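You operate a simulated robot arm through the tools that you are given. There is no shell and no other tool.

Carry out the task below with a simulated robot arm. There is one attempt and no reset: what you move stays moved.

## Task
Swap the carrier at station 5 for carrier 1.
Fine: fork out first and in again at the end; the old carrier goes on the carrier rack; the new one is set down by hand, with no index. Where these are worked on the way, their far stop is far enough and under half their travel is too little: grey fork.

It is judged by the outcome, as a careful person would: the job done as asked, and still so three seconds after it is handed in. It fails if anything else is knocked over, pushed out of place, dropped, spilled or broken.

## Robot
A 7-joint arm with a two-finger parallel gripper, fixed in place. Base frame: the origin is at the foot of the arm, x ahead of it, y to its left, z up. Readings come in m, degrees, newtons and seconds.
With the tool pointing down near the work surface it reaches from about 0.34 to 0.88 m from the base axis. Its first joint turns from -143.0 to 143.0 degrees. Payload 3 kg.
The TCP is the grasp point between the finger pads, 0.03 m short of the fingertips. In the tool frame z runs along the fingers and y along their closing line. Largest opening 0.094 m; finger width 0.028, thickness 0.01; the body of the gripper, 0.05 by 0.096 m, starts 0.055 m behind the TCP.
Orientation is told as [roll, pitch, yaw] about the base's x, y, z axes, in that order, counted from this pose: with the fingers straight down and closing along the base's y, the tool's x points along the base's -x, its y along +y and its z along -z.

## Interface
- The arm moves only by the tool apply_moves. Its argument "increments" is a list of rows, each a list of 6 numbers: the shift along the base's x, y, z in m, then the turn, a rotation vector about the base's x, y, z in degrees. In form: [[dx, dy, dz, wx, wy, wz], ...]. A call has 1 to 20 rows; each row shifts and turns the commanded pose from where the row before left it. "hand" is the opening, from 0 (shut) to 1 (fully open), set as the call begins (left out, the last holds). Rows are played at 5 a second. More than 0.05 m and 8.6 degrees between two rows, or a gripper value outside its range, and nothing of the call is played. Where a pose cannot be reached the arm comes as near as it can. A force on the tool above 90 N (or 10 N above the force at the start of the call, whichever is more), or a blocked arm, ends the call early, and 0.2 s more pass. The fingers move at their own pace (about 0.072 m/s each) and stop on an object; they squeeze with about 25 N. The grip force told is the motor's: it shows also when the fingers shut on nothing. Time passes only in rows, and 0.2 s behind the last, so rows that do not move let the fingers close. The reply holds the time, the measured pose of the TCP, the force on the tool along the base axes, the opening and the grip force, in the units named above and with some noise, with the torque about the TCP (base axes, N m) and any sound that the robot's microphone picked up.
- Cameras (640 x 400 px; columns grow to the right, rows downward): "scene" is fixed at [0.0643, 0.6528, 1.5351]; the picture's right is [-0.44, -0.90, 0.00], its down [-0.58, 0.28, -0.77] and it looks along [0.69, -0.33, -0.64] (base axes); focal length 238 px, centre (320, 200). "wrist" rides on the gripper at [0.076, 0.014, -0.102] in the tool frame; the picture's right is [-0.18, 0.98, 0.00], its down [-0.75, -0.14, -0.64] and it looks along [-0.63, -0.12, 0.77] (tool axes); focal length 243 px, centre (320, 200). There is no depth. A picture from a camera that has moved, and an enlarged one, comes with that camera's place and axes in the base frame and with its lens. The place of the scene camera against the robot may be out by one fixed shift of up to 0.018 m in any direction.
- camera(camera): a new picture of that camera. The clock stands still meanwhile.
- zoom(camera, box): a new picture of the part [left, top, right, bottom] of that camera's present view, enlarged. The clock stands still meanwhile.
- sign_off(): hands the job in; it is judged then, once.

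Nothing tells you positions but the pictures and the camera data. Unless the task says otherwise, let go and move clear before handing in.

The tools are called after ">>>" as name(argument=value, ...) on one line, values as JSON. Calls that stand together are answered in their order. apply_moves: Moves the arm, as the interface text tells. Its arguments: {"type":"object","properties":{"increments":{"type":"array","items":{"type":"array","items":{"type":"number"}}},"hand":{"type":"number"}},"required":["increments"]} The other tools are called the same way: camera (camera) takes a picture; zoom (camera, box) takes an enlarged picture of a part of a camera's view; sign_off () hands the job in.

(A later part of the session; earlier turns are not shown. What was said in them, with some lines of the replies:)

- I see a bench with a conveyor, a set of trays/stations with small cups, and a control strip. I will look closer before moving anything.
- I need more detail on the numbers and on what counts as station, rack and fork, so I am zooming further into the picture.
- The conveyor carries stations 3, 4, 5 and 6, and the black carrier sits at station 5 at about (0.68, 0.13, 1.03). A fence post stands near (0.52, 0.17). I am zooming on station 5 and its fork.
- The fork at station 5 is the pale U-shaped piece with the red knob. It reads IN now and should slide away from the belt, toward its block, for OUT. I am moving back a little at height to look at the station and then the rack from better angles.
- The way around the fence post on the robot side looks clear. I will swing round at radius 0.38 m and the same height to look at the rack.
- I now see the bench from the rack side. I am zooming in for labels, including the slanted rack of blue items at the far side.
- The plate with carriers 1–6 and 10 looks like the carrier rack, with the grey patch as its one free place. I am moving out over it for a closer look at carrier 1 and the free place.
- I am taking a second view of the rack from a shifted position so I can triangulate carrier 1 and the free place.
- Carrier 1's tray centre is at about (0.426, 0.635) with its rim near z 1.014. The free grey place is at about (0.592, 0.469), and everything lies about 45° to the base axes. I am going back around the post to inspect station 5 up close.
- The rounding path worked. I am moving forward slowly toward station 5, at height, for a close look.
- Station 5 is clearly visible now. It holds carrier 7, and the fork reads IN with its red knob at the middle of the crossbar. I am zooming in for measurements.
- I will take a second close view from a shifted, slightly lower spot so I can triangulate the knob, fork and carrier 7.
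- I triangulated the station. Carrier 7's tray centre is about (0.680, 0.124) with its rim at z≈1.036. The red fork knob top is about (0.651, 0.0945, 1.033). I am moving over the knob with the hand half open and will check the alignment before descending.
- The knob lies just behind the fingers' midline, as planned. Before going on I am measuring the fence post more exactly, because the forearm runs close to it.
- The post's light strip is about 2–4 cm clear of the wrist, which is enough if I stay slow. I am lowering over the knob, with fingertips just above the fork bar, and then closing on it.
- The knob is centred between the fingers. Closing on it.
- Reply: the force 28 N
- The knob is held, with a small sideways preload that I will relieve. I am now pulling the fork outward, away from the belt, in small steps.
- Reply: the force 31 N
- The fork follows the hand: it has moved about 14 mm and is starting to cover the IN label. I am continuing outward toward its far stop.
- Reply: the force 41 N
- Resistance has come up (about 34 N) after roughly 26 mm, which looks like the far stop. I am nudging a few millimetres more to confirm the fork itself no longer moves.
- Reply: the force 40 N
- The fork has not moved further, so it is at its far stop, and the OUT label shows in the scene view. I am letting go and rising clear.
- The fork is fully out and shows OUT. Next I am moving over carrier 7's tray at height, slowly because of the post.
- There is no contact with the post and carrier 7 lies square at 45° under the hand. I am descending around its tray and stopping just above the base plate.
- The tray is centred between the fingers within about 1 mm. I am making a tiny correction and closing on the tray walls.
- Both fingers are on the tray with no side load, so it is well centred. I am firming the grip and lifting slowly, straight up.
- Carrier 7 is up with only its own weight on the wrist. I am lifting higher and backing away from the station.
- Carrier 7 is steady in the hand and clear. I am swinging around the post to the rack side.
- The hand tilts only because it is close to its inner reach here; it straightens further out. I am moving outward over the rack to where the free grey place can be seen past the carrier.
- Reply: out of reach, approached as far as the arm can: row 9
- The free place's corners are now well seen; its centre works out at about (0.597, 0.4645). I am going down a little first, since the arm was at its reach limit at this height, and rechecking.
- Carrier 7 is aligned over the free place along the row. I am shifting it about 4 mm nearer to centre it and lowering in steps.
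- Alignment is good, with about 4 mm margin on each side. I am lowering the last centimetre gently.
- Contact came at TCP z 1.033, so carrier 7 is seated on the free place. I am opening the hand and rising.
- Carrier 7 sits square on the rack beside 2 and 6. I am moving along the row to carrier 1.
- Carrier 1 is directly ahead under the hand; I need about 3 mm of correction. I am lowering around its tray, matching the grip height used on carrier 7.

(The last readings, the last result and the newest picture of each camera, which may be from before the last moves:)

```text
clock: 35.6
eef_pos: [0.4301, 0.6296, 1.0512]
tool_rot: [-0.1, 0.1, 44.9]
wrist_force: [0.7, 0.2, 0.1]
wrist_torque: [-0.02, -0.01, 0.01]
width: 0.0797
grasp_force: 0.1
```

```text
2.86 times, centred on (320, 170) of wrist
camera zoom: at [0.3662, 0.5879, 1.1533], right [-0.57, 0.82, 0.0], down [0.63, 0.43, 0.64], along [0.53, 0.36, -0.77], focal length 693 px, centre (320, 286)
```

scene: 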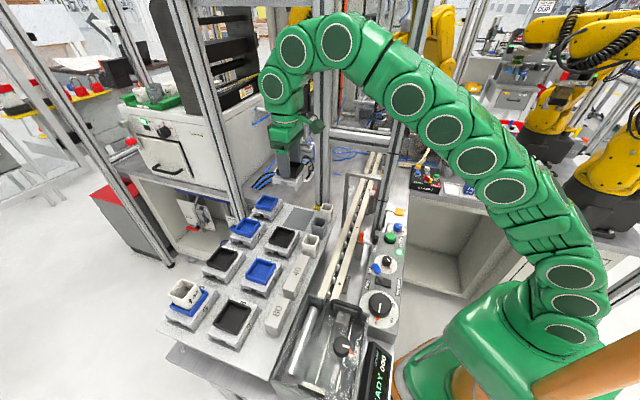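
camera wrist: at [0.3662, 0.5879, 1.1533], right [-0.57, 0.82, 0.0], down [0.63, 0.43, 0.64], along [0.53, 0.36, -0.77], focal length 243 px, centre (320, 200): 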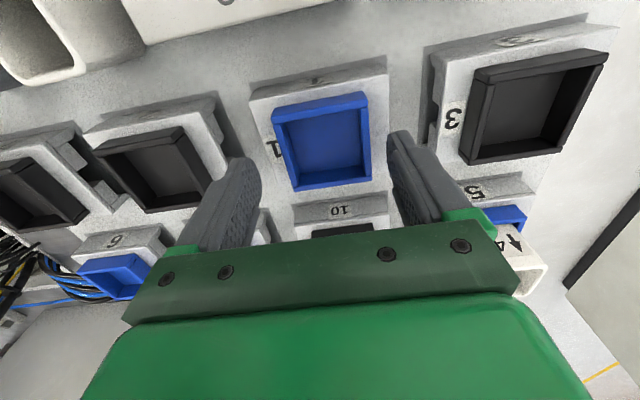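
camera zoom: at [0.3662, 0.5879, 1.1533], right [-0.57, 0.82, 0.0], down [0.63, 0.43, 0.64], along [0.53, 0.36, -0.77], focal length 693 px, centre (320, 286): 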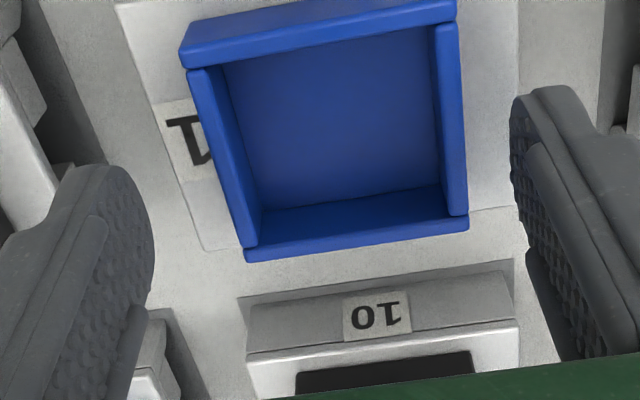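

The tray sits about 3 mm to one side of the finger centre. I am correcting that and lowering to grip height.

>>> apply_moves(increments=[[-0.002, 0.0028, 0, 0, 0, 0], [0, 0, -0.01, 0, 0, 0], [0, 0, -0.006, 0, 0, 0], [0, 0, 0, 0, 0, 0]])

>>> zoom(camera="wrist", box=[240, 100, 400, 240])

```text
clock: 36.6
eef_pos: [0.4276, 0.6325, 1.0368]
tool_rot: [0.0, 0.0, 45.1]
wrist_force: [0.2, -0.6, -0.2]
wrist_torque: [0.01, 0.0, 0.0]
width: 0.0799
grasp_force: 0.1
```

```text
2.86 times, centred on (320, 170) of wrist
camera zoom: at [0.3638, 0.5905, 1.138], right [-0.57, 0.82, 0.0], down [0.63, 0.43, 0.64], along [0.53, 0.36, -0.77], focal length 693 px, centre (320, 286)
```

zoom: 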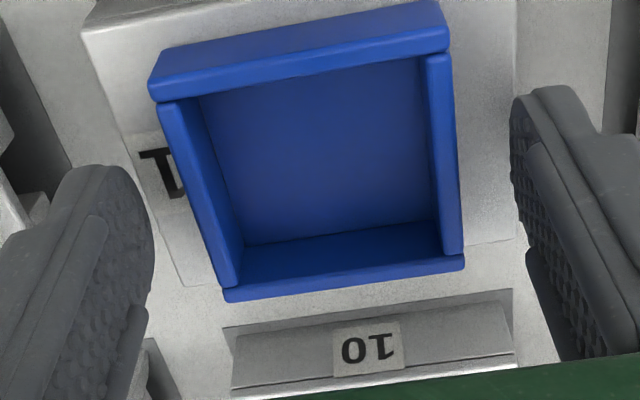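

The view now matches the one on carrier 7. I am lowering the last few millimetres and closing.

>>> apply_moves(increments=[[0, 0, -0.003, 0, 0, 0], [0, 0, 0, 0, 0, 0]])

>>> apply_moves(increments=[[0, 0, 0, 0, 0, 0], [0, 0, 0, 0, 0, 0], [0, 0, 0, 0, 0, 0], [0, 0, 0, 0, 0, 0]], hand=0.5)

>>> zoom(camera="wrist", box=[240, 100, 400, 240])

```text
clock: 37.2
eef_pos: [0.4276, 0.6335, 1.0342]
tool_rot: [0.0, -0.1, 45.0]
wrist_force: [-0.3, 0.6, 0.6]
wrist_torque: [-0.01, -0.01, 0.01]
width: 0.0797
grasp_force: 0.1
```

```text
clock: 38.2
eef_pos: [0.4285, 0.6334, 1.0336]
tool_rot: [0.0, 0.0, 45.0]
wrist_force: [-0.7, 1.9, 1.4]
wrist_torque: [0.08, 0.05, -0.02]
width: 0.0568
grasp_force: 24.7
```

```text
2.86 times, centred on (320, 170) of wrist
camera zoom: at [0.364, 0.5904, 1.1352], right [-0.57, 0.82, 0.0], down [0.63, 0.43, 0.64], along [0.53, 0.36, -0.77], focal length 693 px, centre (320, 286)
```

zoom: 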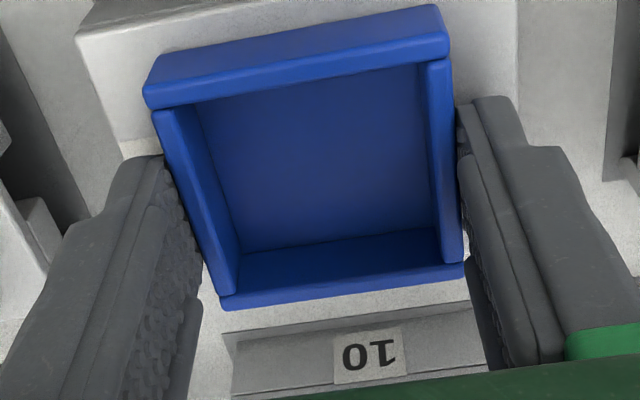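

Carrier 1 is held squarely. I am firming the grip, lifting slightly and checking.

>>> apply_moves(increments=[[0, 0, 0, 0, 0, 0], [0, 0, 0, 0, 0, 0], [0, 0, 0.008, 0, 0, 0], [0, 0, 0, 0, 0, 0]], hand=0)

>>> apply_moves(increments=[[0, 0, 0.03, 0, 0, 0], [0, 0, 0.04, 0, 0, 0], [0, 0, 0.04, 0, 0, 0], [0, 0, 0, 0, 0, 0]])

>>> camera(camera="wrist")

>>> zoom(camera="scene", box=[160, 180, 340, 350])

```text
clock: 39.2
eef_pos: [0.4274, 0.6309, 1.0413]
tool_rot: [0.0, 0.1, 45.0]
wrist_force: [-0.2, 0.0, -3.3]
wrist_torque: [-0.01, 0.02, 0.01]
width: 0.0566
grasp_force: 25.0
```

```text
clock: 40.2
eef_pos: [0.4281, 0.6333, 1.1531]
tool_rot: [0.0, 0.1, 45.0]
wrist_force: [0.2, 1.2, -2.5]
wrist_torque: [-0.02, 0.02, -0.01]
width: 0.0568
grasp_force: 24.9
```

```text
taken
camera wrist: at [0.3648, 0.5919, 1.254], right [-0.57, 0.82, 0.0], down [0.63, 0.43, 0.64], along [0.53, 0.36, -0.77], focal length 243 px, centre (320, 200)
```

wrist: 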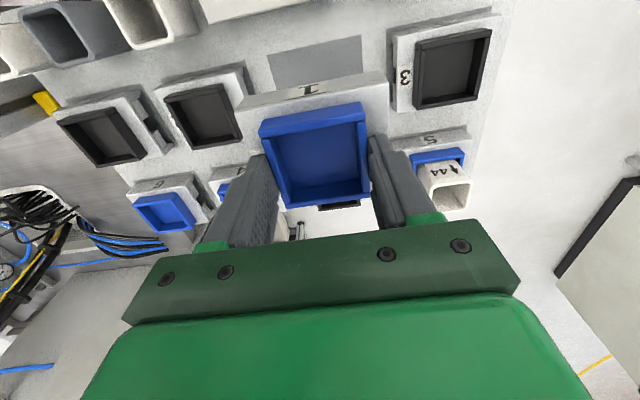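

```text
2.35 times, centred on (250, 265) of scene
camera zoom: at [0.0643, 0.6528, 1.5351], right [-0.44, -0.9, 0.0], down [-0.58, 0.28, -0.77], along [0.69, -0.33, -0.64], focal length 561 px, centre (485, 47)
```

zoom: 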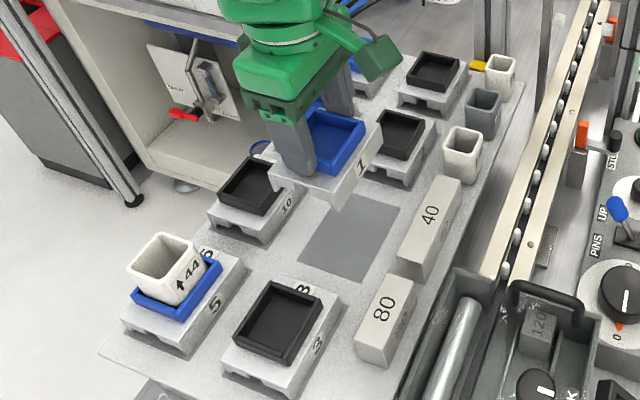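

Carrier 1 is lifted cleanly and nothing else was disturbed. I am carrying it back around the fence post on a slightly wider arc.

>>> apply_moves(increments=[[-0.017, -0.0333, 0.0125, 0, 0, 0], [-0.017, -0.0333, 0.0125, 0, 0, 0], [-0.017, -0.0333, 0.0125, 0, 0, 0], [-0.017, -0.0333, 0.0125, 0, 0, 0], [-0.01, -0.04, 0, 0, 0, 0], [-0.01, -0.04, 0, 0, 0, 0], [-0.01, -0.04, 0, 0, 0, 0], [0.005, -0.0333, 0, 0, 0, 0], [0.005, -0.0333, 0, 0, 0, 0], [0.005, -0.0333, 0, 0, 0, 0], [0, 0, 0, 0, 0, 0]])

>>> camera(camera="wrist")

```text
clock: 42.6
eef_pos: [0.3469, 0.2786, 1.2018]
tool_rot: [0.0, 0.3, 45.0]
wrist_force: [0.5, -0.3, -3.7]
wrist_torque: [-0.01, 0.01, -0.05]
width: 0.0568
grasp_force: 24.8
```

```text
taken
camera wrist: at [0.2831, 0.2365, 1.3039], right [-0.56, 0.83, 0.0], down [0.64, 0.43, 0.64], along [0.53, 0.36, -0.77], focal length 243 px, centre (320, 200)
```

wrist: 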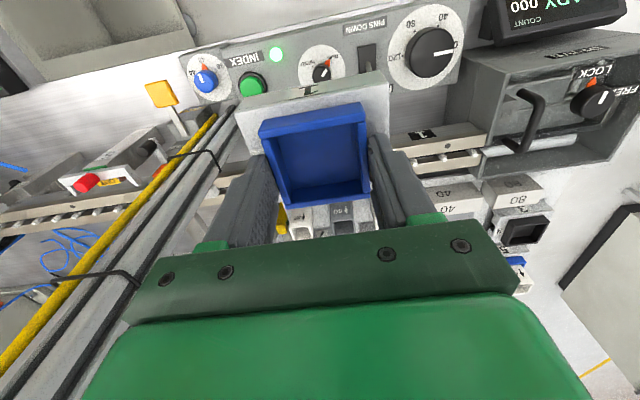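

>>> apply_moves(increments=[[0.0117, -0.0333, 0, 0, 0, 0], [0.0117, -0.0333, 0, 0, 0, 0], [0.0117, -0.0333, 0, 0, 0, 0], [0.0171, -0.0433, 0, 0, 0, 0], [0.0129, -0.0458, 0, 0, 0, 0], [0.0077, -0.047, 0, 0, 0, 0], [0.0023, -0.0439, 0, 0, 0, 0], [0, 0, 0, 0, 0, 0]])

>>> camera(camera="wrist")

```text
clock: 44.4
eef_pos: [0.4202, -0.0001, 1.2057]
tool_rot: [0.1, 0.0, 45.0]
wrist_force: [-0.8, -1.0, -3.2]
wrist_torque: [0.0, 0.0, 0.03]
width: 0.0568
grasp_force: 25.0
```

```text
taken
camera wrist: at [0.3556, -0.0435, 1.3046], right [-0.57, 0.82, 0.0], down [0.63, 0.43, 0.64], along [0.53, 0.36, -0.77], focal length 243 px, centre (320, 200)
```

wrist: 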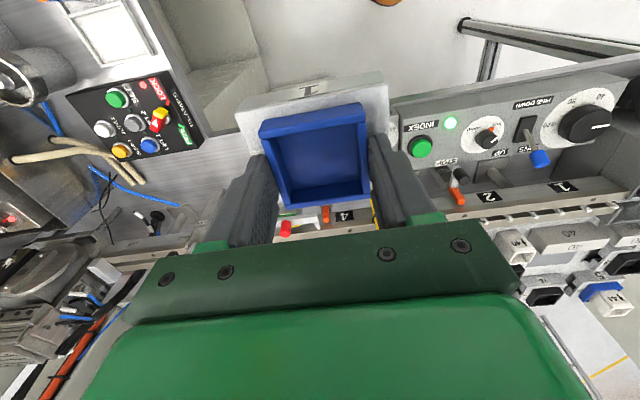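

Now I am going out over station 5 at height, retracing the earlier path.

>>> apply_moves(increments=[[0.045, 0.01, 0, 0, 0, 0], [0.045, 0.01, 0, 0, 0, 0], [0.045, 0.01, 0, 0, 0, 0], [0.045, 0.01, 0, 0, 0, 0], [0.0273, 0.028, -0.01, 0, 0, 0], [0.0273, 0.028, -0.01, 0, 0, 0], [0.0273, 0.0281, 0, 0, 0, 0], [0, 0, 0, 0, 0, 0], [0, 0, 0, 0, 0, 0]])

>>> camera(camera="wrist")

>>> zoom(camera="wrist", box=[180, 0, 460, 180])

>>> zoom(camera="scene", box=[340, 110, 420, 190])

```text
clock: 46.4
eef_pos: [0.683, 0.1257, 1.1818]
tool_rot: [-0.1, -0.1, 45.1]
wrist_force: [-0.4, -0.6, -3.1]
wrist_torque: [0.01, 0.01, 0.01]
width: 0.0568
grasp_force: 25.4
```

```text
taken
camera wrist: at [0.6182, 0.0821, 1.2829], right [-0.57, 0.82, 0.0], down [0.63, 0.43, 0.64], along [0.53, 0.36, -0.77], focal length 243 px, centre (320, 200)
```

wrist: 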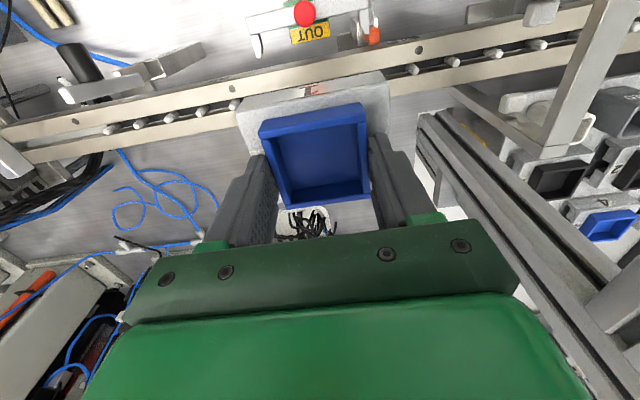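

```text
2.22 times, centred on (320, 90) of wrist
camera zoom: at [0.6182, 0.0821, 1.2829], right [-0.57, 0.82, 0.0], down [0.63, 0.43, 0.64], along [0.53, 0.36, -0.77], focal length 539 px, centre (320, 444)
```

zoom: 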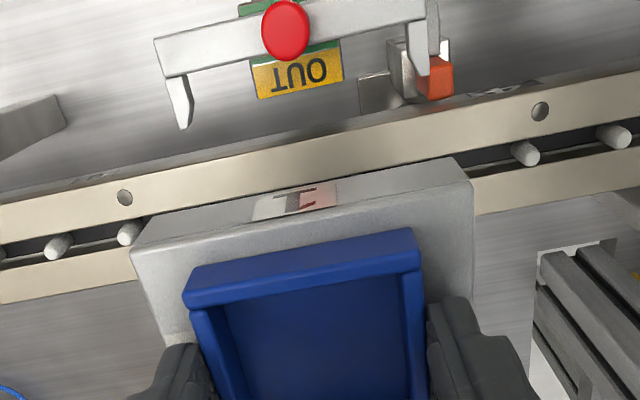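

```text
5.00 times, centred on (380, 150) of scene
camera zoom: at [0.0643, 0.6528, 1.5351], right [-0.44, -0.9, 0.0], down [-0.58, 0.28, -0.77], along [0.69, -0.33, -0.64], focal length 1191 px, centre (20, 450)
```

zoom: 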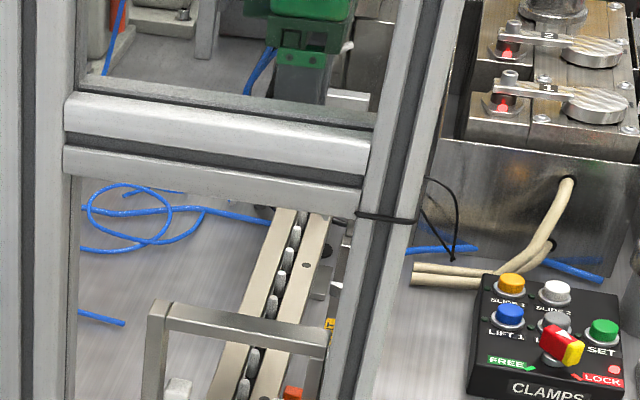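

>>> zoom(camera="wrist", box=[220, 80, 420, 240])

>>> apply_moves(increments=[[-0.0008, -0.002, -0.03, 0, 0, 0], [0, 0, -0.03, 0, 0, 0], [0, 0, -0.025, 0, 0, 0], [0, 0, 0, 0, 0, 0], [0, 0, 0, 0, 0, 0]])

>>> camera(camera="wrist")

>>> zoom(camera="wrist", box=[180, 0, 460, 180])

>>> zoom(camera="scene", box=[355, 145, 405, 185])

```text
2.50 times, centred on (320, 160) of wrist
camera zoom: at [0.6182, 0.0821, 1.2829], right [-0.57, 0.82, 0.0], down [0.63, 0.43, 0.64], along [0.53, 0.36, -0.77], focal length 606 px, centre (320, 300)
```

zoom: 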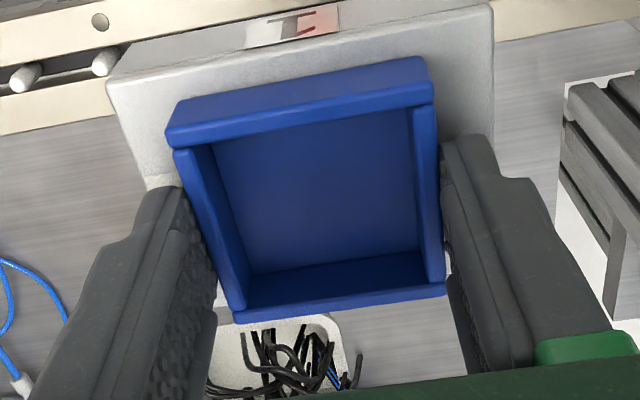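

```text
clock: 47.6
eef_pos: [0.681, 0.122, 1.0974]
tool_rot: [0.0, 0.0, 45.0]
wrist_force: [0.5, -0.5, -3.1]
wrist_torque: [-0.01, -0.02, 0.0]
width: 0.0565
grasp_force: 25.4
```

```text
taken
camera wrist: at [0.6156, 0.0798, 1.1991], right [-0.57, 0.82, 0.0], down [0.63, 0.43, 0.64], along [0.53, 0.36, -0.77], focal length 243 px, centre (320, 200)
```

wrist: 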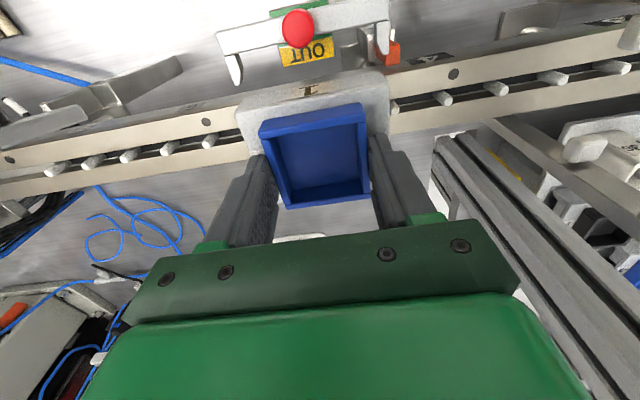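

```text
2.22 times, centred on (320, 90) of wrist
camera zoom: at [0.6156, 0.0798, 1.1991], right [-0.57, 0.82, 0.0], down [0.63, 0.43, 0.64], along [0.53, 0.36, -0.77], focal length 539 px, centre (320, 444)
```

zoom: 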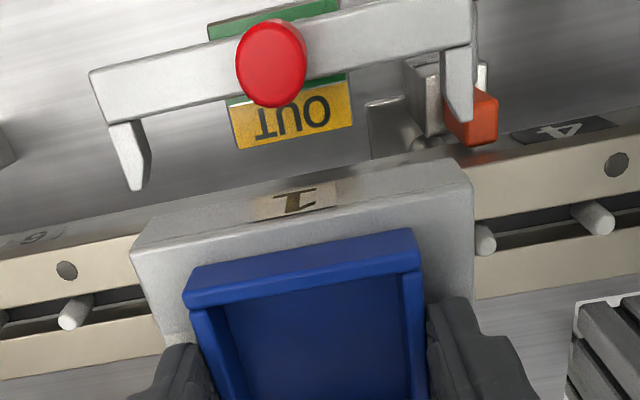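

```text
10.00 times, centred on (380, 165) of scene
camera zoom: at [0.0643, 0.6528, 1.5351], right [-0.44, -0.9, 0.0], down [-0.58, 0.28, -0.77], along [0.69, -0.33, -0.64], focal length 2382 px, centre (-280, 550)
```

zoom: 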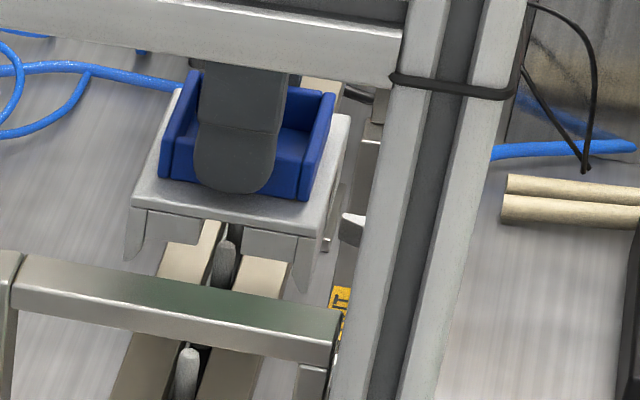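

Carrier 1 hangs 4–5 cm above the station, in nearly the same grip as carrier 7. Its legs must straddle the rails, so I am nudging it ~2 mm outward, lowering to about 2 cm, and comparing with the pictures of carrier 7.

>>> apply_moves(increments=[[0.0017, 0.0011, -0.015, 0, 0, 0], [0, 0, -0.012, 0, 0, 0], [0, 0, 0, 0, 0, 0], [0, 0, 0, 0, 0, 0]])

>>> zoom(camera="wrist", box=[180, 20, 460, 200])

>>> zoom(camera="scene", box=[355, 145, 405, 185])

```text
clock: 48.6
eef_pos: [0.6819, 0.123, 1.0707]
tool_rot: [0.0, 0.0, 45.0]
wrist_force: [-0.6, 0.2, -2.9]
wrist_torque: [-0.02, -0.02, -0.04]
width: 0.0566
grasp_force: 24.7
```

```text
2.22 times, centred on (320, 110) of wrist
camera zoom: at [0.618, 0.0806, 1.172], right [-0.57, 0.82, 0.0], down [0.63, 0.43, 0.64], along [0.53, 0.36, -0.77], focal length 539 px, centre (320, 400)
```

zoom: 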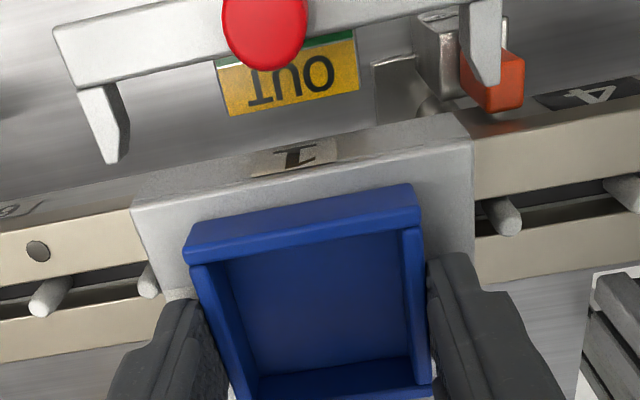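

```text
10.00 times, centred on (380, 165) of scene
camera zoom: at [0.0643, 0.6528, 1.5351], right [-0.44, -0.9, 0.0], down [-0.58, 0.28, -0.77], along [0.69, -0.33, -0.64], focal length 2382 px, centre (-280, 550)
```

zoom: 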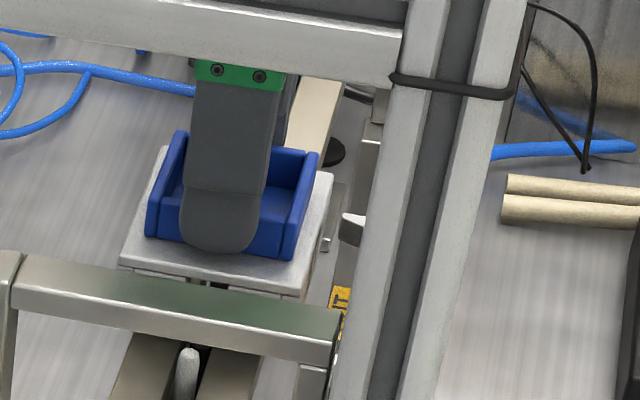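

The position matches carrier 7's in both views to about a millimetre. I am lowering in small steps and watching the force.

>>> apply_moves(increments=[[0, 0, -0.005, 0, 0, 0], [0, 0, -0.004, 0, 0, 0], [0, 0, -0.004, 0, 0, 0], [0, 0, 0, 0, 0, 0]])

>>> zoom(camera="wrist", box=[220, 80, 420, 240])

>>> zoom(camera="scene", box=[355, 145, 405, 185])

```text
clock: 49.6
eef_pos: [0.6823, 0.1245, 1.0569]
tool_rot: [0.0, 0.0, 45.0]
wrist_force: [-0.6, 0.5, -2.5]
wrist_torque: [-0.03, 0.02, 0.01]
width: 0.0567
grasp_force: 24.9
```

```text
2.50 times, centred on (320, 160) of wrist
camera zoom: at [0.6181, 0.081, 1.1588], right [-0.57, 0.82, 0.0], down [0.63, 0.43, 0.64], along [0.53, 0.36, -0.77], focal length 606 px, centre (320, 300)
```

zoom: 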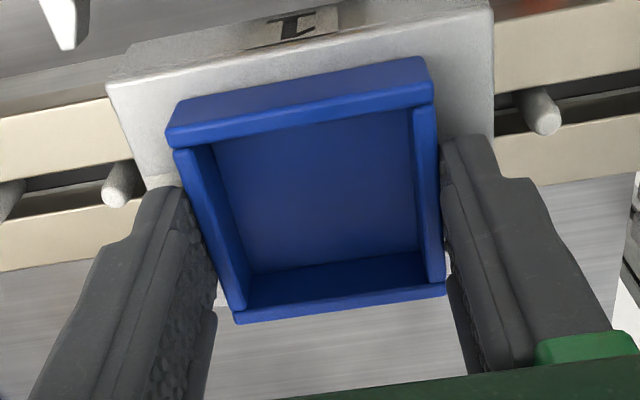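

```text
10.00 times, centred on (380, 165) of scene
camera zoom: at [0.0643, 0.6528, 1.5351], right [-0.44, -0.9, 0.0], down [-0.58, 0.28, -0.77], along [0.69, -0.33, -0.64], focal length 2382 px, centre (-280, 550)
```

zoom: 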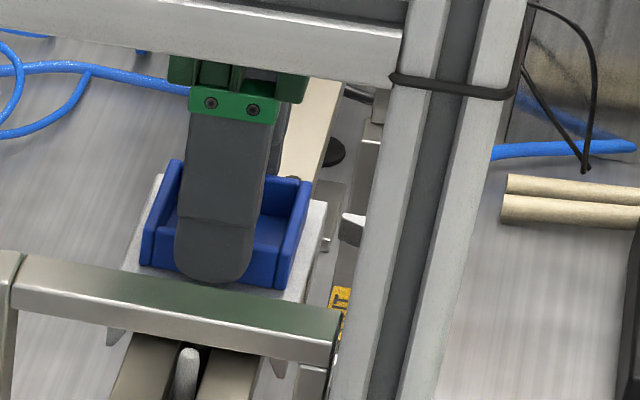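

The view is practically identical to carrier 7's at this height, down to the pins and rails. Lowering the last 6 mm.

>>> apply_moves(increments=[[0, 0, -0.003, 0, 0, 0], [0, 0, -0.002, 0, 0, 0], [0, 0, 0, 0, 0, 0]])

>>> apply_moves(increments=[[0, 0, -0.001, 0, 0, 0], [0, 0, -0.001, 0, 0, 0], [0, 0, 0, 0, 0, 0]])

>>> zoom(camera="wrist", box=[240, 100, 400, 240])

>>> zoom(camera="scene", box=[355, 145, 405, 185])

```text
clock: 50.4
eef_pos: [0.6827, 0.1239, 1.0516]
tool_rot: [0.0, 0.0, 45.1]
wrist_force: [0.6, 0.1, -2.5]
wrist_torque: [-0.01, 0.04, 0.0]
width: 0.0568
grasp_force: 24.7
```

```text
clock: 51.2
eef_pos: [0.6845, 0.124, 1.0508]
tool_rot: [-0.2, -0.1, 45.0]
wrist_force: [-5.3, -1.8, 18.6]
wrist_torque: [0.01, 0.13, 0.01]
width: 0.0568
grasp_force: 25.1
```

```text
2.86 times, centred on (320, 170) of wrist
camera zoom: at [0.6188, 0.081, 1.1522], right [-0.57, 0.82, 0.0], down [0.63, 0.43, 0.64], along [0.53, 0.36, -0.77], focal length 693 px, centre (320, 286)
```

zoom: 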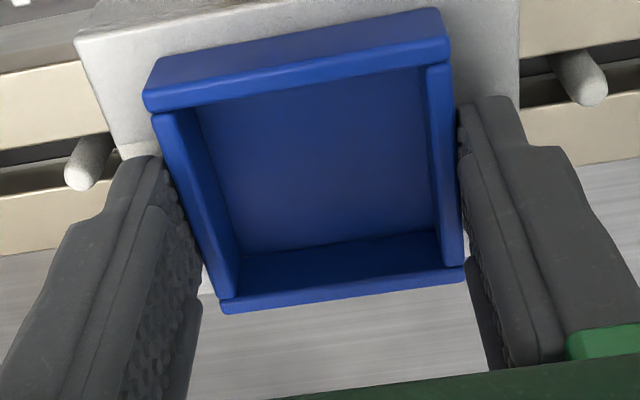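

```text
10.00 times, centred on (380, 165) of scene
camera zoom: at [0.0643, 0.6528, 1.5351], right [-0.44, -0.9, 0.0], down [-0.58, 0.28, -0.77], along [0.69, -0.33, -0.64], focal length 2382 px, centre (-280, 550)
```

zoom: 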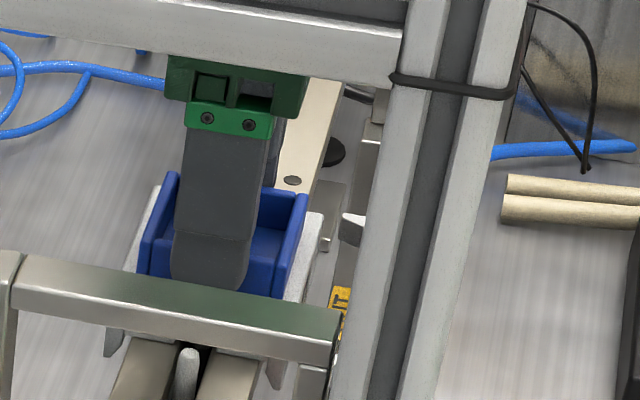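

Contact is at the same height as carrier 7 had, and the scene view shows it seated in the same place with its legs over the rails. Releasing and rising straight up.

>>> apply_moves(increments=[[0, 0, 0.001, 0, 0, 0], [0, 0, 0, 0, 0, 0], [0, 0, 0, 0, 0, 0]], hand=0.85)

>>> apply_moves(increments=[[0, 0, 0.02, 0, 0, 0], [0, 0, 0.03, 0, 0, 0], [0, 0, 0.03, 0, 0, 0], [-0.02, -0.02, 0, 0, 0, 0], [-0.02, -0.02, 0, 0, 0, 0], [0, 0, 0, 0, 0, 0]])

>>> camera(camera="wrist")

>>> zoom(camera="wrist", box=[250, 60, 410, 200])

>>> zoom(camera="scene", box=[355, 145, 405, 185])

```text
clock: 52.0
eef_pos: [0.6826, 0.124, 1.0512]
tool_rot: [0.0, 0.0, 45.0]
wrist_force: [-0.1, -0.1, 0.0]
wrist_torque: [0.01, 0.02, 0.02]
width: 0.08
grasp_force: 0.1
```

```text
clock: 53.4
eef_pos: [0.6436, 0.0827, 1.1316]
tool_rot: [0.0, 0.0, 45.0]
wrist_force: [0.0, 0.4, -0.3]
wrist_torque: [0.03, 0.02, -0.01]
width: 0.0799
grasp_force: 0.1
```

```text
taken
camera wrist: at [0.5787, 0.0408, 1.2329], right [-0.57, 0.82, 0.0], down [0.63, 0.43, 0.64], along [0.53, 0.36, -0.77], focal length 243 px, centre (320, 200)
```

wrist: 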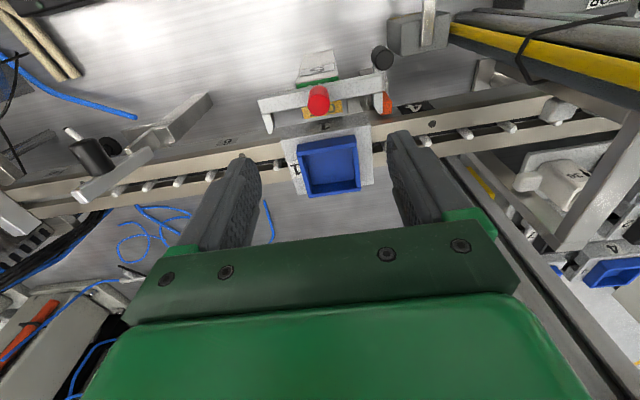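

```text
2.86 times, centred on (330, 130) of wrist
camera zoom: at [0.5787, 0.0408, 1.2329], right [-0.57, 0.82, 0.0], down [0.63, 0.43, 0.64], along [0.53, 0.36, -0.77], focal length 693 px, centre (291, 400)
```

zoom: 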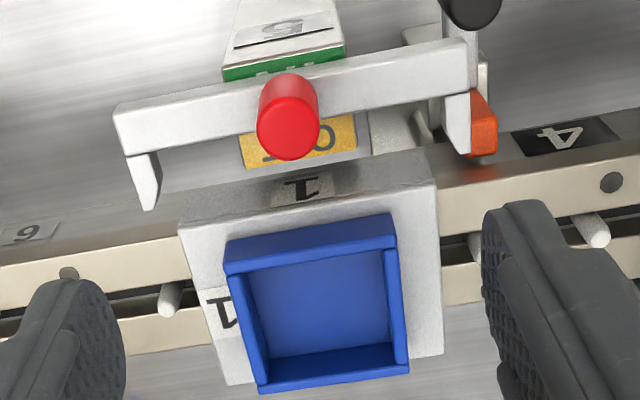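

```text
10.00 times, centred on (380, 165) of scene
camera zoom: at [0.0643, 0.6528, 1.5351], right [-0.44, -0.9, 0.0], down [-0.58, 0.28, -0.77], along [0.69, -0.33, -0.64], focal length 2382 px, centre (-280, 550)
```

zoom: 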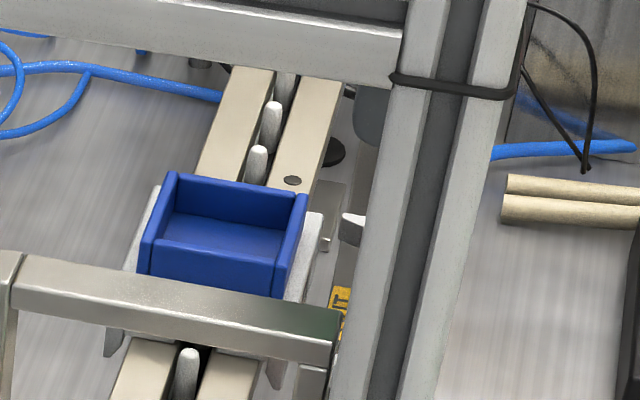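

Carrier 1 is in place and free of the hand. Next I bring the fork back in: with closed fingers I will go down behind the red knob, on the side away from the belt, and push toward the belt.

>>> apply_moves(increments=[[-0.0139, -0.013, 0, 0, 0, 0], [-0.0138, -0.0129, 0, 0, 0, 0], [0, 0, 0, 0, 0, 0], [0, 0, 0, 0, 0, 0], [0, 0, 0, 0, 0, 0]], hand=0)

>>> apply_moves(increments=[[0, 0, -0.03, 0, 0, 0], [0, 0, -0.02, 0, 0, 0], [0, 0, 0, 0, 0, 0]])

>>> camera(camera="wrist")

>>> zoom(camera="wrist", box=[240, 100, 400, 240])

```text
clock: 54.6
eef_pos: [0.6165, 0.0573, 1.1315]
tool_rot: [0.1, 0.0, 45.0]
wrist_force: [-0.1, -0.2, 0.4]
wrist_torque: [0.02, -0.02, 0.02]
width: 0.0
grasp_force: 24.8
```

```text
clock: 55.4
eef_pos: [0.6163, 0.0563, 1.0809]
tool_rot: [0.0, 0.0, 44.9]
wrist_force: [0.6, 0.4, -0.4]
wrist_torque: [-0.01, -0.01, 0.05]
width: 0.0001
grasp_force: 25.3
```

```text
taken
camera wrist: at [0.5516, 0.0142, 1.1819], right [-0.57, 0.82, 0.0], down [0.63, 0.43, 0.64], along [0.53, 0.36, -0.77], focal length 243 px, centre (320, 200)
```

wrist: 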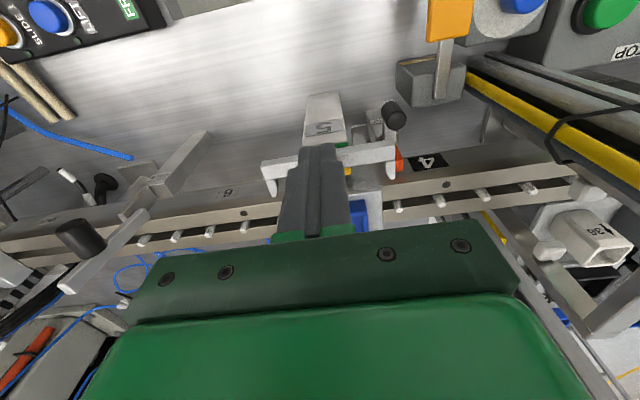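

```text
2.86 times, centred on (320, 170) of wrist
camera zoom: at [0.5516, 0.0142, 1.1819], right [-0.57, 0.82, 0.0], down [0.63, 0.43, 0.64], along [0.53, 0.36, -0.77], focal length 693 px, centre (320, 286)
```

zoom: 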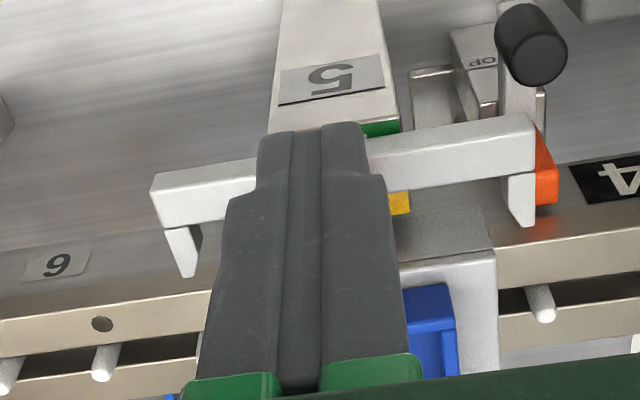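

The closed fingers are just behind the knob by my numbers (about 6 mm clearance). I am lowering carefully and watching the force in case I touch it.

>>> apply_moves(increments=[[0, 0, -0.015, 0, 0, 0], [0, 0, -0.005, 0, 0, 0], [0, 0, -0.003, 0, 0, 0], [0, 0, 0, 0, 0, 0]])

>>> apply_moves(increments=[[0, 0, -0.004, 0, 0, 0], [0, 0, -0.004, 0, 0, 0], [0, 0, 0, 0, 0, 0]])

>>> zoom(camera="wrist", box=[240, 100, 400, 240])

>>> zoom(camera="scene", box=[355, 140, 425, 190])

```text
clock: 56.4
eef_pos: [0.616, 0.057, 1.0582]
tool_rot: [0.1, 0.0, 45.0]
wrist_force: [0.8, -0.8, -0.2]
wrist_torque: [-0.02, 0.0, -0.01]
width: 0.0001
grasp_force: 24.5
```

```text
clock: 57.2
eef_pos: [0.6153, 0.0577, 1.0504]
tool_rot: [0.0, 0.0, 44.9]
wrist_force: [0.0, -0.2, 1.0]
wrist_torque: [-0.04, 0.01, 0.0]
width: 0.0
grasp_force: 25.2
```

```text
2.86 times, centred on (320, 170) of wrist
camera zoom: at [0.5515, 0.015, 1.1513], right [-0.57, 0.82, 0.0], down [0.63, 0.43, 0.64], along [0.53, 0.36, -0.77], focal length 693 px, centre (320, 286)
```

zoom: 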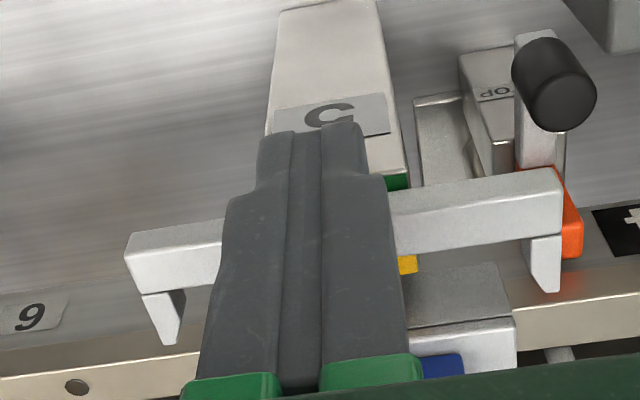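

```text
8.00 times, centred on (390, 165) of scene
camera zoom: at [0.0643, 0.6528, 1.5351], right [-0.44, -0.9, 0.0], down [-0.58, 0.28, -0.77], along [0.69, -0.33, -0.64], focal length 1906 px, centre (-240, 480)
```

zoom: 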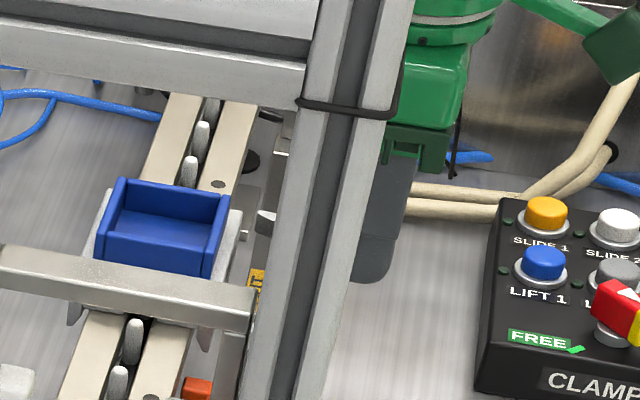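

No contact going down. Now I push the knob toward the belt in small steps.

>>> apply_moves(increments=[[0.0035, 0.0035, 0, 0, 0, 0], [0.0035, 0.0035, 0, 0, 0, 0], [0.0035, 0.0035, 0, 0, 0, 0], [0, 0, 0, 0, 0, 0]])

>>> zoom(camera="wrist", box=[240, 100, 400, 240])

```text
clock: 58.2
eef_pos: [0.627, 0.0683, 1.0491]
tool_rot: [0.0, 0.0, 45.0]
wrist_force: [-0.7, -1.1, -0.6]
wrist_torque: [0.02, -0.04, 0.0]
width: 0.0001
grasp_force: 25.3
```

```text
2.86 times, centred on (320, 170) of wrist
camera zoom: at [0.562, 0.0258, 1.1518], right [-0.57, 0.82, 0.0], down [0.63, 0.43, 0.64], along [0.53, 0.36, -0.77], focal length 693 px, centre (320, 286)
```

zoom: 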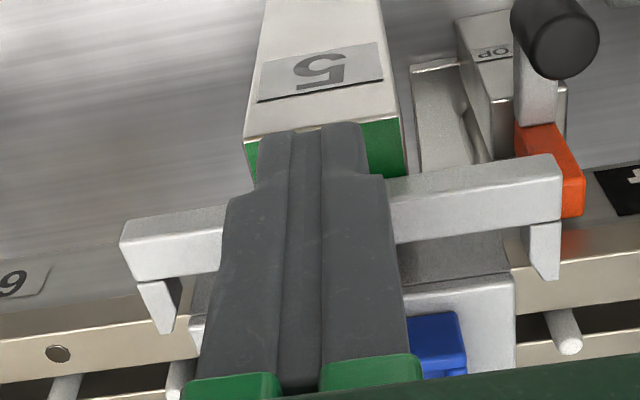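

The fork is moving in, with the green IN label reappearing and almost no resistance. Continuing.

>>> apply_moves(increments=[[0.0028, 0.0028, 0, 0, 0, 0], [0.0028, 0.0028, 0, 0, 0, 0], [0, 0, 0, 0, 0, 0]])

>>> zoom(camera="wrist", box=[240, 100, 400, 240])

```text
clock: 59.0
eef_pos: [0.6326, 0.0741, 1.0507]
tool_rot: [0.1, 0.1, 45.0]
wrist_force: [-0.4, 0.2, -0.2]
wrist_torque: [0.0, -0.07, -0.01]
width: 0.0
grasp_force: 25.0
```

```text
2.86 times, centred on (320, 170) of wrist
camera zoom: at [0.5671, 0.0309, 1.1516], right [-0.57, 0.82, 0.0], down [0.63, 0.43, 0.64], along [0.53, 0.36, -0.77], focal length 693 px, centre (320, 286)
```

zoom: 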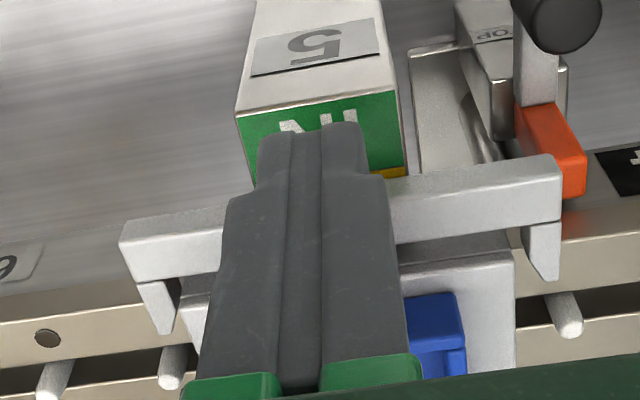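

IN is almost fully exposed and the prongs are going around the carrier's ends. I am pushing the last few millimetres gently to the stop.

>>> apply_moves(increments=[[0.0014, 0.0014, 0, 0, 0, 0], [0.0014, 0.0014, 0, 0, 0, 0], [0, 0, 0, 0, 0, 0]])

>>> zoom(camera="wrist", box=[240, 100, 400, 240])

```text
clock: 59.8
eef_pos: [0.6335, 0.0754, 1.0496]
tool_rot: [0.0, 0.0, 45.0]
wrist_force: [-8.6, -6.6, -0.2]
wrist_torque: [-0.19, 0.11, 0.05]
width: 0.0001
grasp_force: 25.1
```

```text
2.86 times, centred on (320, 170) of wrist
camera zoom: at [0.5696, 0.0336, 1.1515], right [-0.57, 0.82, 0.0], down [0.63, 0.43, 0.64], along [0.53, 0.36, -0.77], focal length 693 px, centre (320, 286)
```

zoom: 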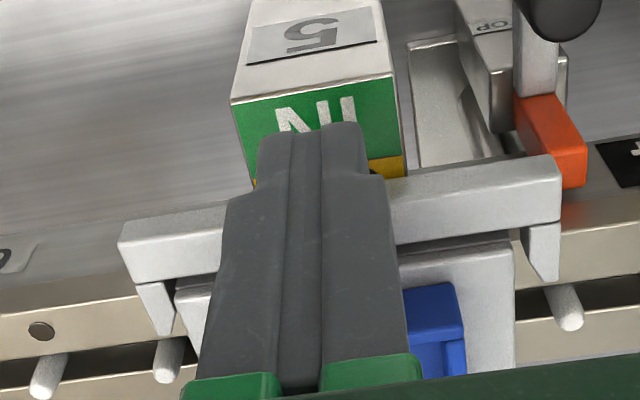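

>>> apply_moves(increments=[[0.0007, 0.0007, 0, 0, 0, 0], [0.0007, 0.0007, 0, 0, 0, 0], [0, 0, 0, 0, 0, 0]])

>>> zoom(camera="wrist", box=[240, 100, 400, 240])

>>> zoom(camera="scene", box=[355, 145, 405, 185])

```text
clock: 60.6
eef_pos: [0.6341, 0.0763, 1.0499]
tool_rot: [0.1, 0.1, 45.0]
wrist_force: [-43.2, -32.4, 8.1]
wrist_torque: [-0.54, 0.73, 0.03]
width: 0.0002
grasp_force: 24.8
```

```text
2.86 times, centred on (320, 170) of wrist
camera zoom: at [0.5701, 0.034, 1.1516], right [-0.57, 0.82, 0.0], down [0.63, 0.43, 0.64], along [0.53, 0.36, -0.77], focal length 693 px, centre (320, 286)
```

zoom: 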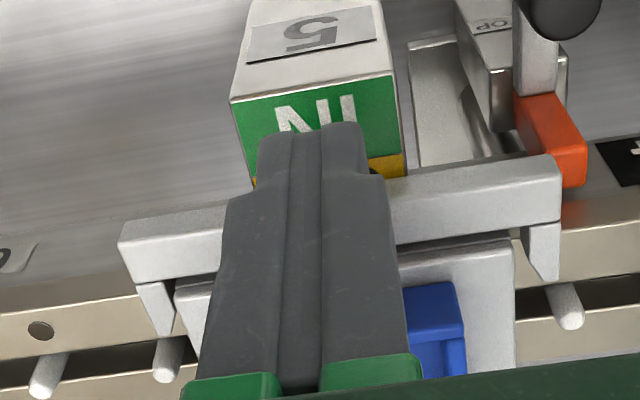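

```text
10.00 times, centred on (380, 165) of scene
camera zoom: at [0.0643, 0.6528, 1.5351], right [-0.44, -0.9, 0.0], down [-0.58, 0.28, -0.77], along [0.69, -0.33, -0.64], focal length 2382 px, centre (-280, 550)
```

zoom: 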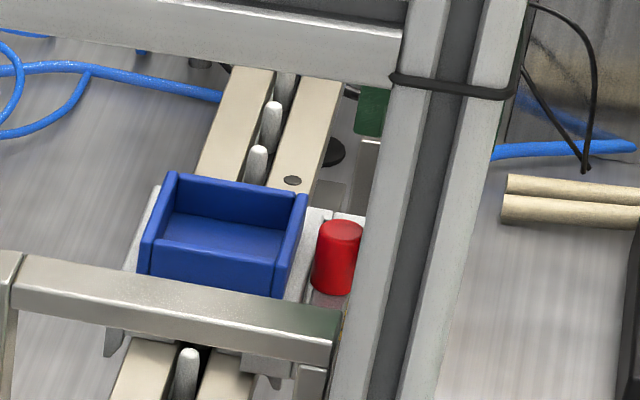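

The fork has met its hard stop, and the knob is exactly where it was at the start (fork IN); the carrier did not move. I am backing off and rising clear.

>>> apply_moves(increments=[[-0.004, -0.004, 0, 0, 0, 0], [-0.006, -0.006, 0, 0, 0, 0], [0, 0, 0.03, 0, 0, 0], [0, 0, 0.04, 0, 0, 0], [0, 0, 0.04, 0, 0, 0], [-0.02, -0.02, 0.03, 0, 0, 0], [-0.03, -0.02, 0.03, 0, 0, 0], [0, 0, 0, 0, 0, 0]])

>>> camera(camera="wrist")

>>> zoom(camera="wrist", box=[250, 70, 410, 210])

>>> camera(camera="scene")

>>> zoom(camera="scene", box=[355, 145, 405, 185])

>>> zoom(camera="scene", box=[160, 180, 340, 350])

```text
clock: 62.4
eef_pos: [0.5765, 0.0274, 1.2203]
tool_rot: [0.1, 0.0, 45.0]
wrist_force: [-0.2, -1.1, -0.9]
wrist_torque: [0.03, 0.01, 0.0]
width: 0.0
grasp_force: 25.3
```

```text
taken
camera wrist: at [0.5114, -0.0157, 1.3217], right [-0.57, 0.82, 0.0], down [0.63, 0.43, 0.64], along [0.53, 0.36, -0.77], focal length 243 px, centre (320, 200)
```

wrist: 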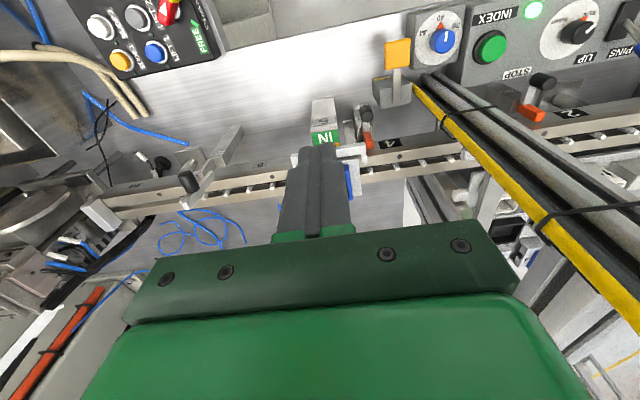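

```text
2.86 times, centred on (330, 140) of wrist
camera zoom: at [0.5114, -0.0157, 1.3217], right [-0.57, 0.82, 0.0], down [0.63, 0.43, 0.64], along [0.53, 0.36, -0.77], focal length 693 px, centre (291, 371)
```

zoom: 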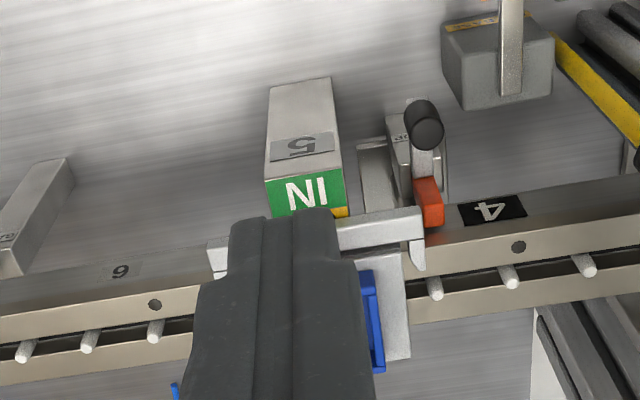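

```text
taken
```

scene: 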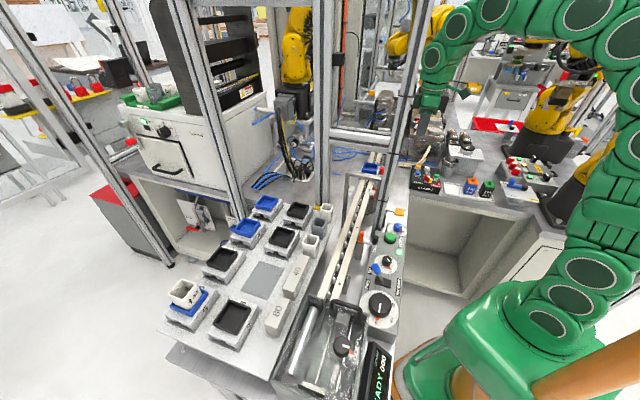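

```text
10.00 times, centred on (380, 165) of scene
camera zoom: at [0.0643, 0.6528, 1.5351], right [-0.44, -0.9, 0.0], down [-0.58, 0.28, -0.77], along [0.69, -0.33, -0.64], focal length 2382 px, centre (-280, 550)
```

zoom: 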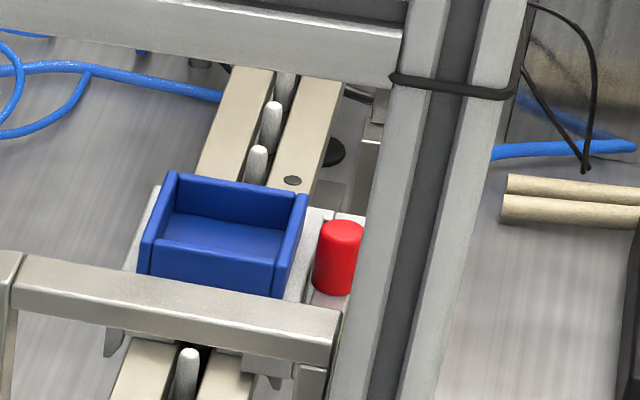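

```text
2.35 times, centred on (250, 265) of scene
camera zoom: at [0.0643, 0.6528, 1.5351], right [-0.44, -0.9, 0.0], down [-0.58, 0.28, -0.77], along [0.69, -0.33, -0.64], focal length 561 px, centre (485, 47)
```

zoom: 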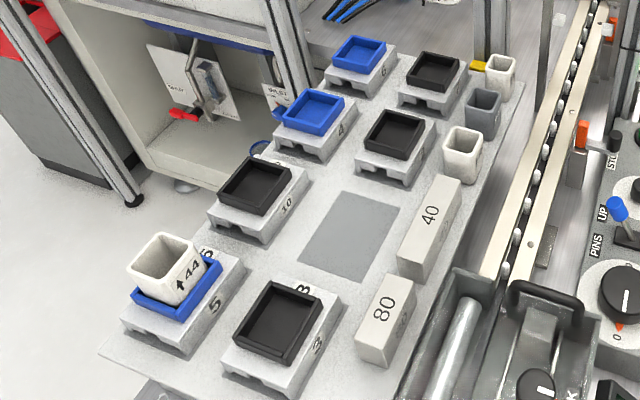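

Everything looks right: carrier 1 is at station 5 with the fork IN, carrier 7 is on the rack, and nothing else has moved. I am opening the hand, backing off a little more, and taking one last look.

>>> apply_moves(increments=[[-0.04, -0.01, 0.02, 0, 0, 0], [-0.03, -0.01, 0.02, 0, 0, 0], [0, 0, 0, 0, 0, 0], [0, 0, 0, 0, 0, 0]], hand=1)

>>> zoom(camera="wrist", box=[250, 90, 410, 230])

>>> zoom(camera="scene", box=[270, 200, 430, 400])

```text
clock: 63.4
eef_pos: [0.5072, 0.0107, 1.2592]
tool_rot: [0.0, 0.1, 45.0]
wrist_force: [-0.1, 0.1, 0.7]
wrist_torque: [0.0, -0.02, -0.02]
width: 0.0937
grasp_force: 0.1
```

```text
2.86 times, centred on (330, 160) of wrist
camera zoom: at [0.4427, -0.0336, 1.3613], right [-0.57, 0.82, 0.0], down [0.63, 0.43, 0.64], along [0.53, 0.36, -0.77], focal length 693 px, centre (291, 314)
```

zoom: 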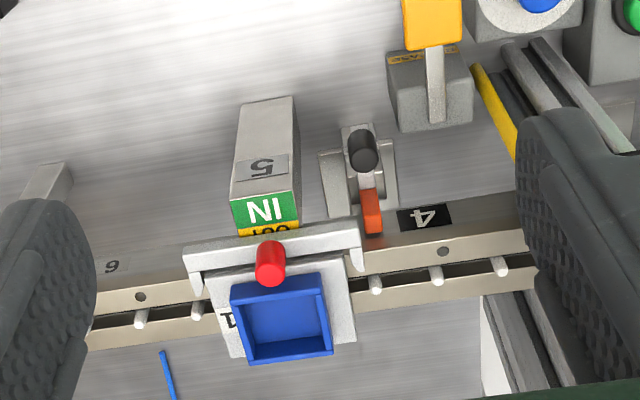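

```text
2.00 times, centred on (350, 300) of scene
camera zoom: at [0.0643, 0.6528, 1.5351], right [-0.44, -0.9, 0.0], down [-0.58, 0.28, -0.77], along [0.69, -0.33, -0.64], focal length 476 px, centre (260, 0)
```

zoom: 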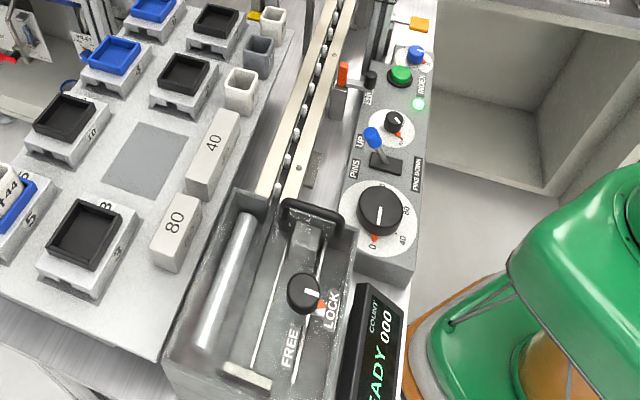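

The final check is good: carrier 1 is seated at station 5, the fork reads IN exactly as at the start, carrier 7 is on the rack, and the count is still 000 with no index used. The hand is empty and clear, so I am handing in.

>>> sign_off()

```text
The job is handed in.
```

Carrier 1 is now at station 5, and the carrier that was there, number 7, is on the carrier rack. The job is handed in.

- **Fork:** I pulled the grey fork out to its far stop first. At the end I pushed it back in to its hard stop, and it reads IN, as it did at the start.
- **Old carrier:** Carrier 7 sits on what was the rack's one empty place, next to carriers 2 and 6. Carrier 1's old place is now the empty one.
- **New carrier:** Carrier 1 was set down by hand where carrier 7 had been, to within about a millimetre by the pictures. INDEX was not pressed and the count still shows 000.

In the last pictures nothing else on the bench had moved. The hand was empty and clear of the station when I handed in.
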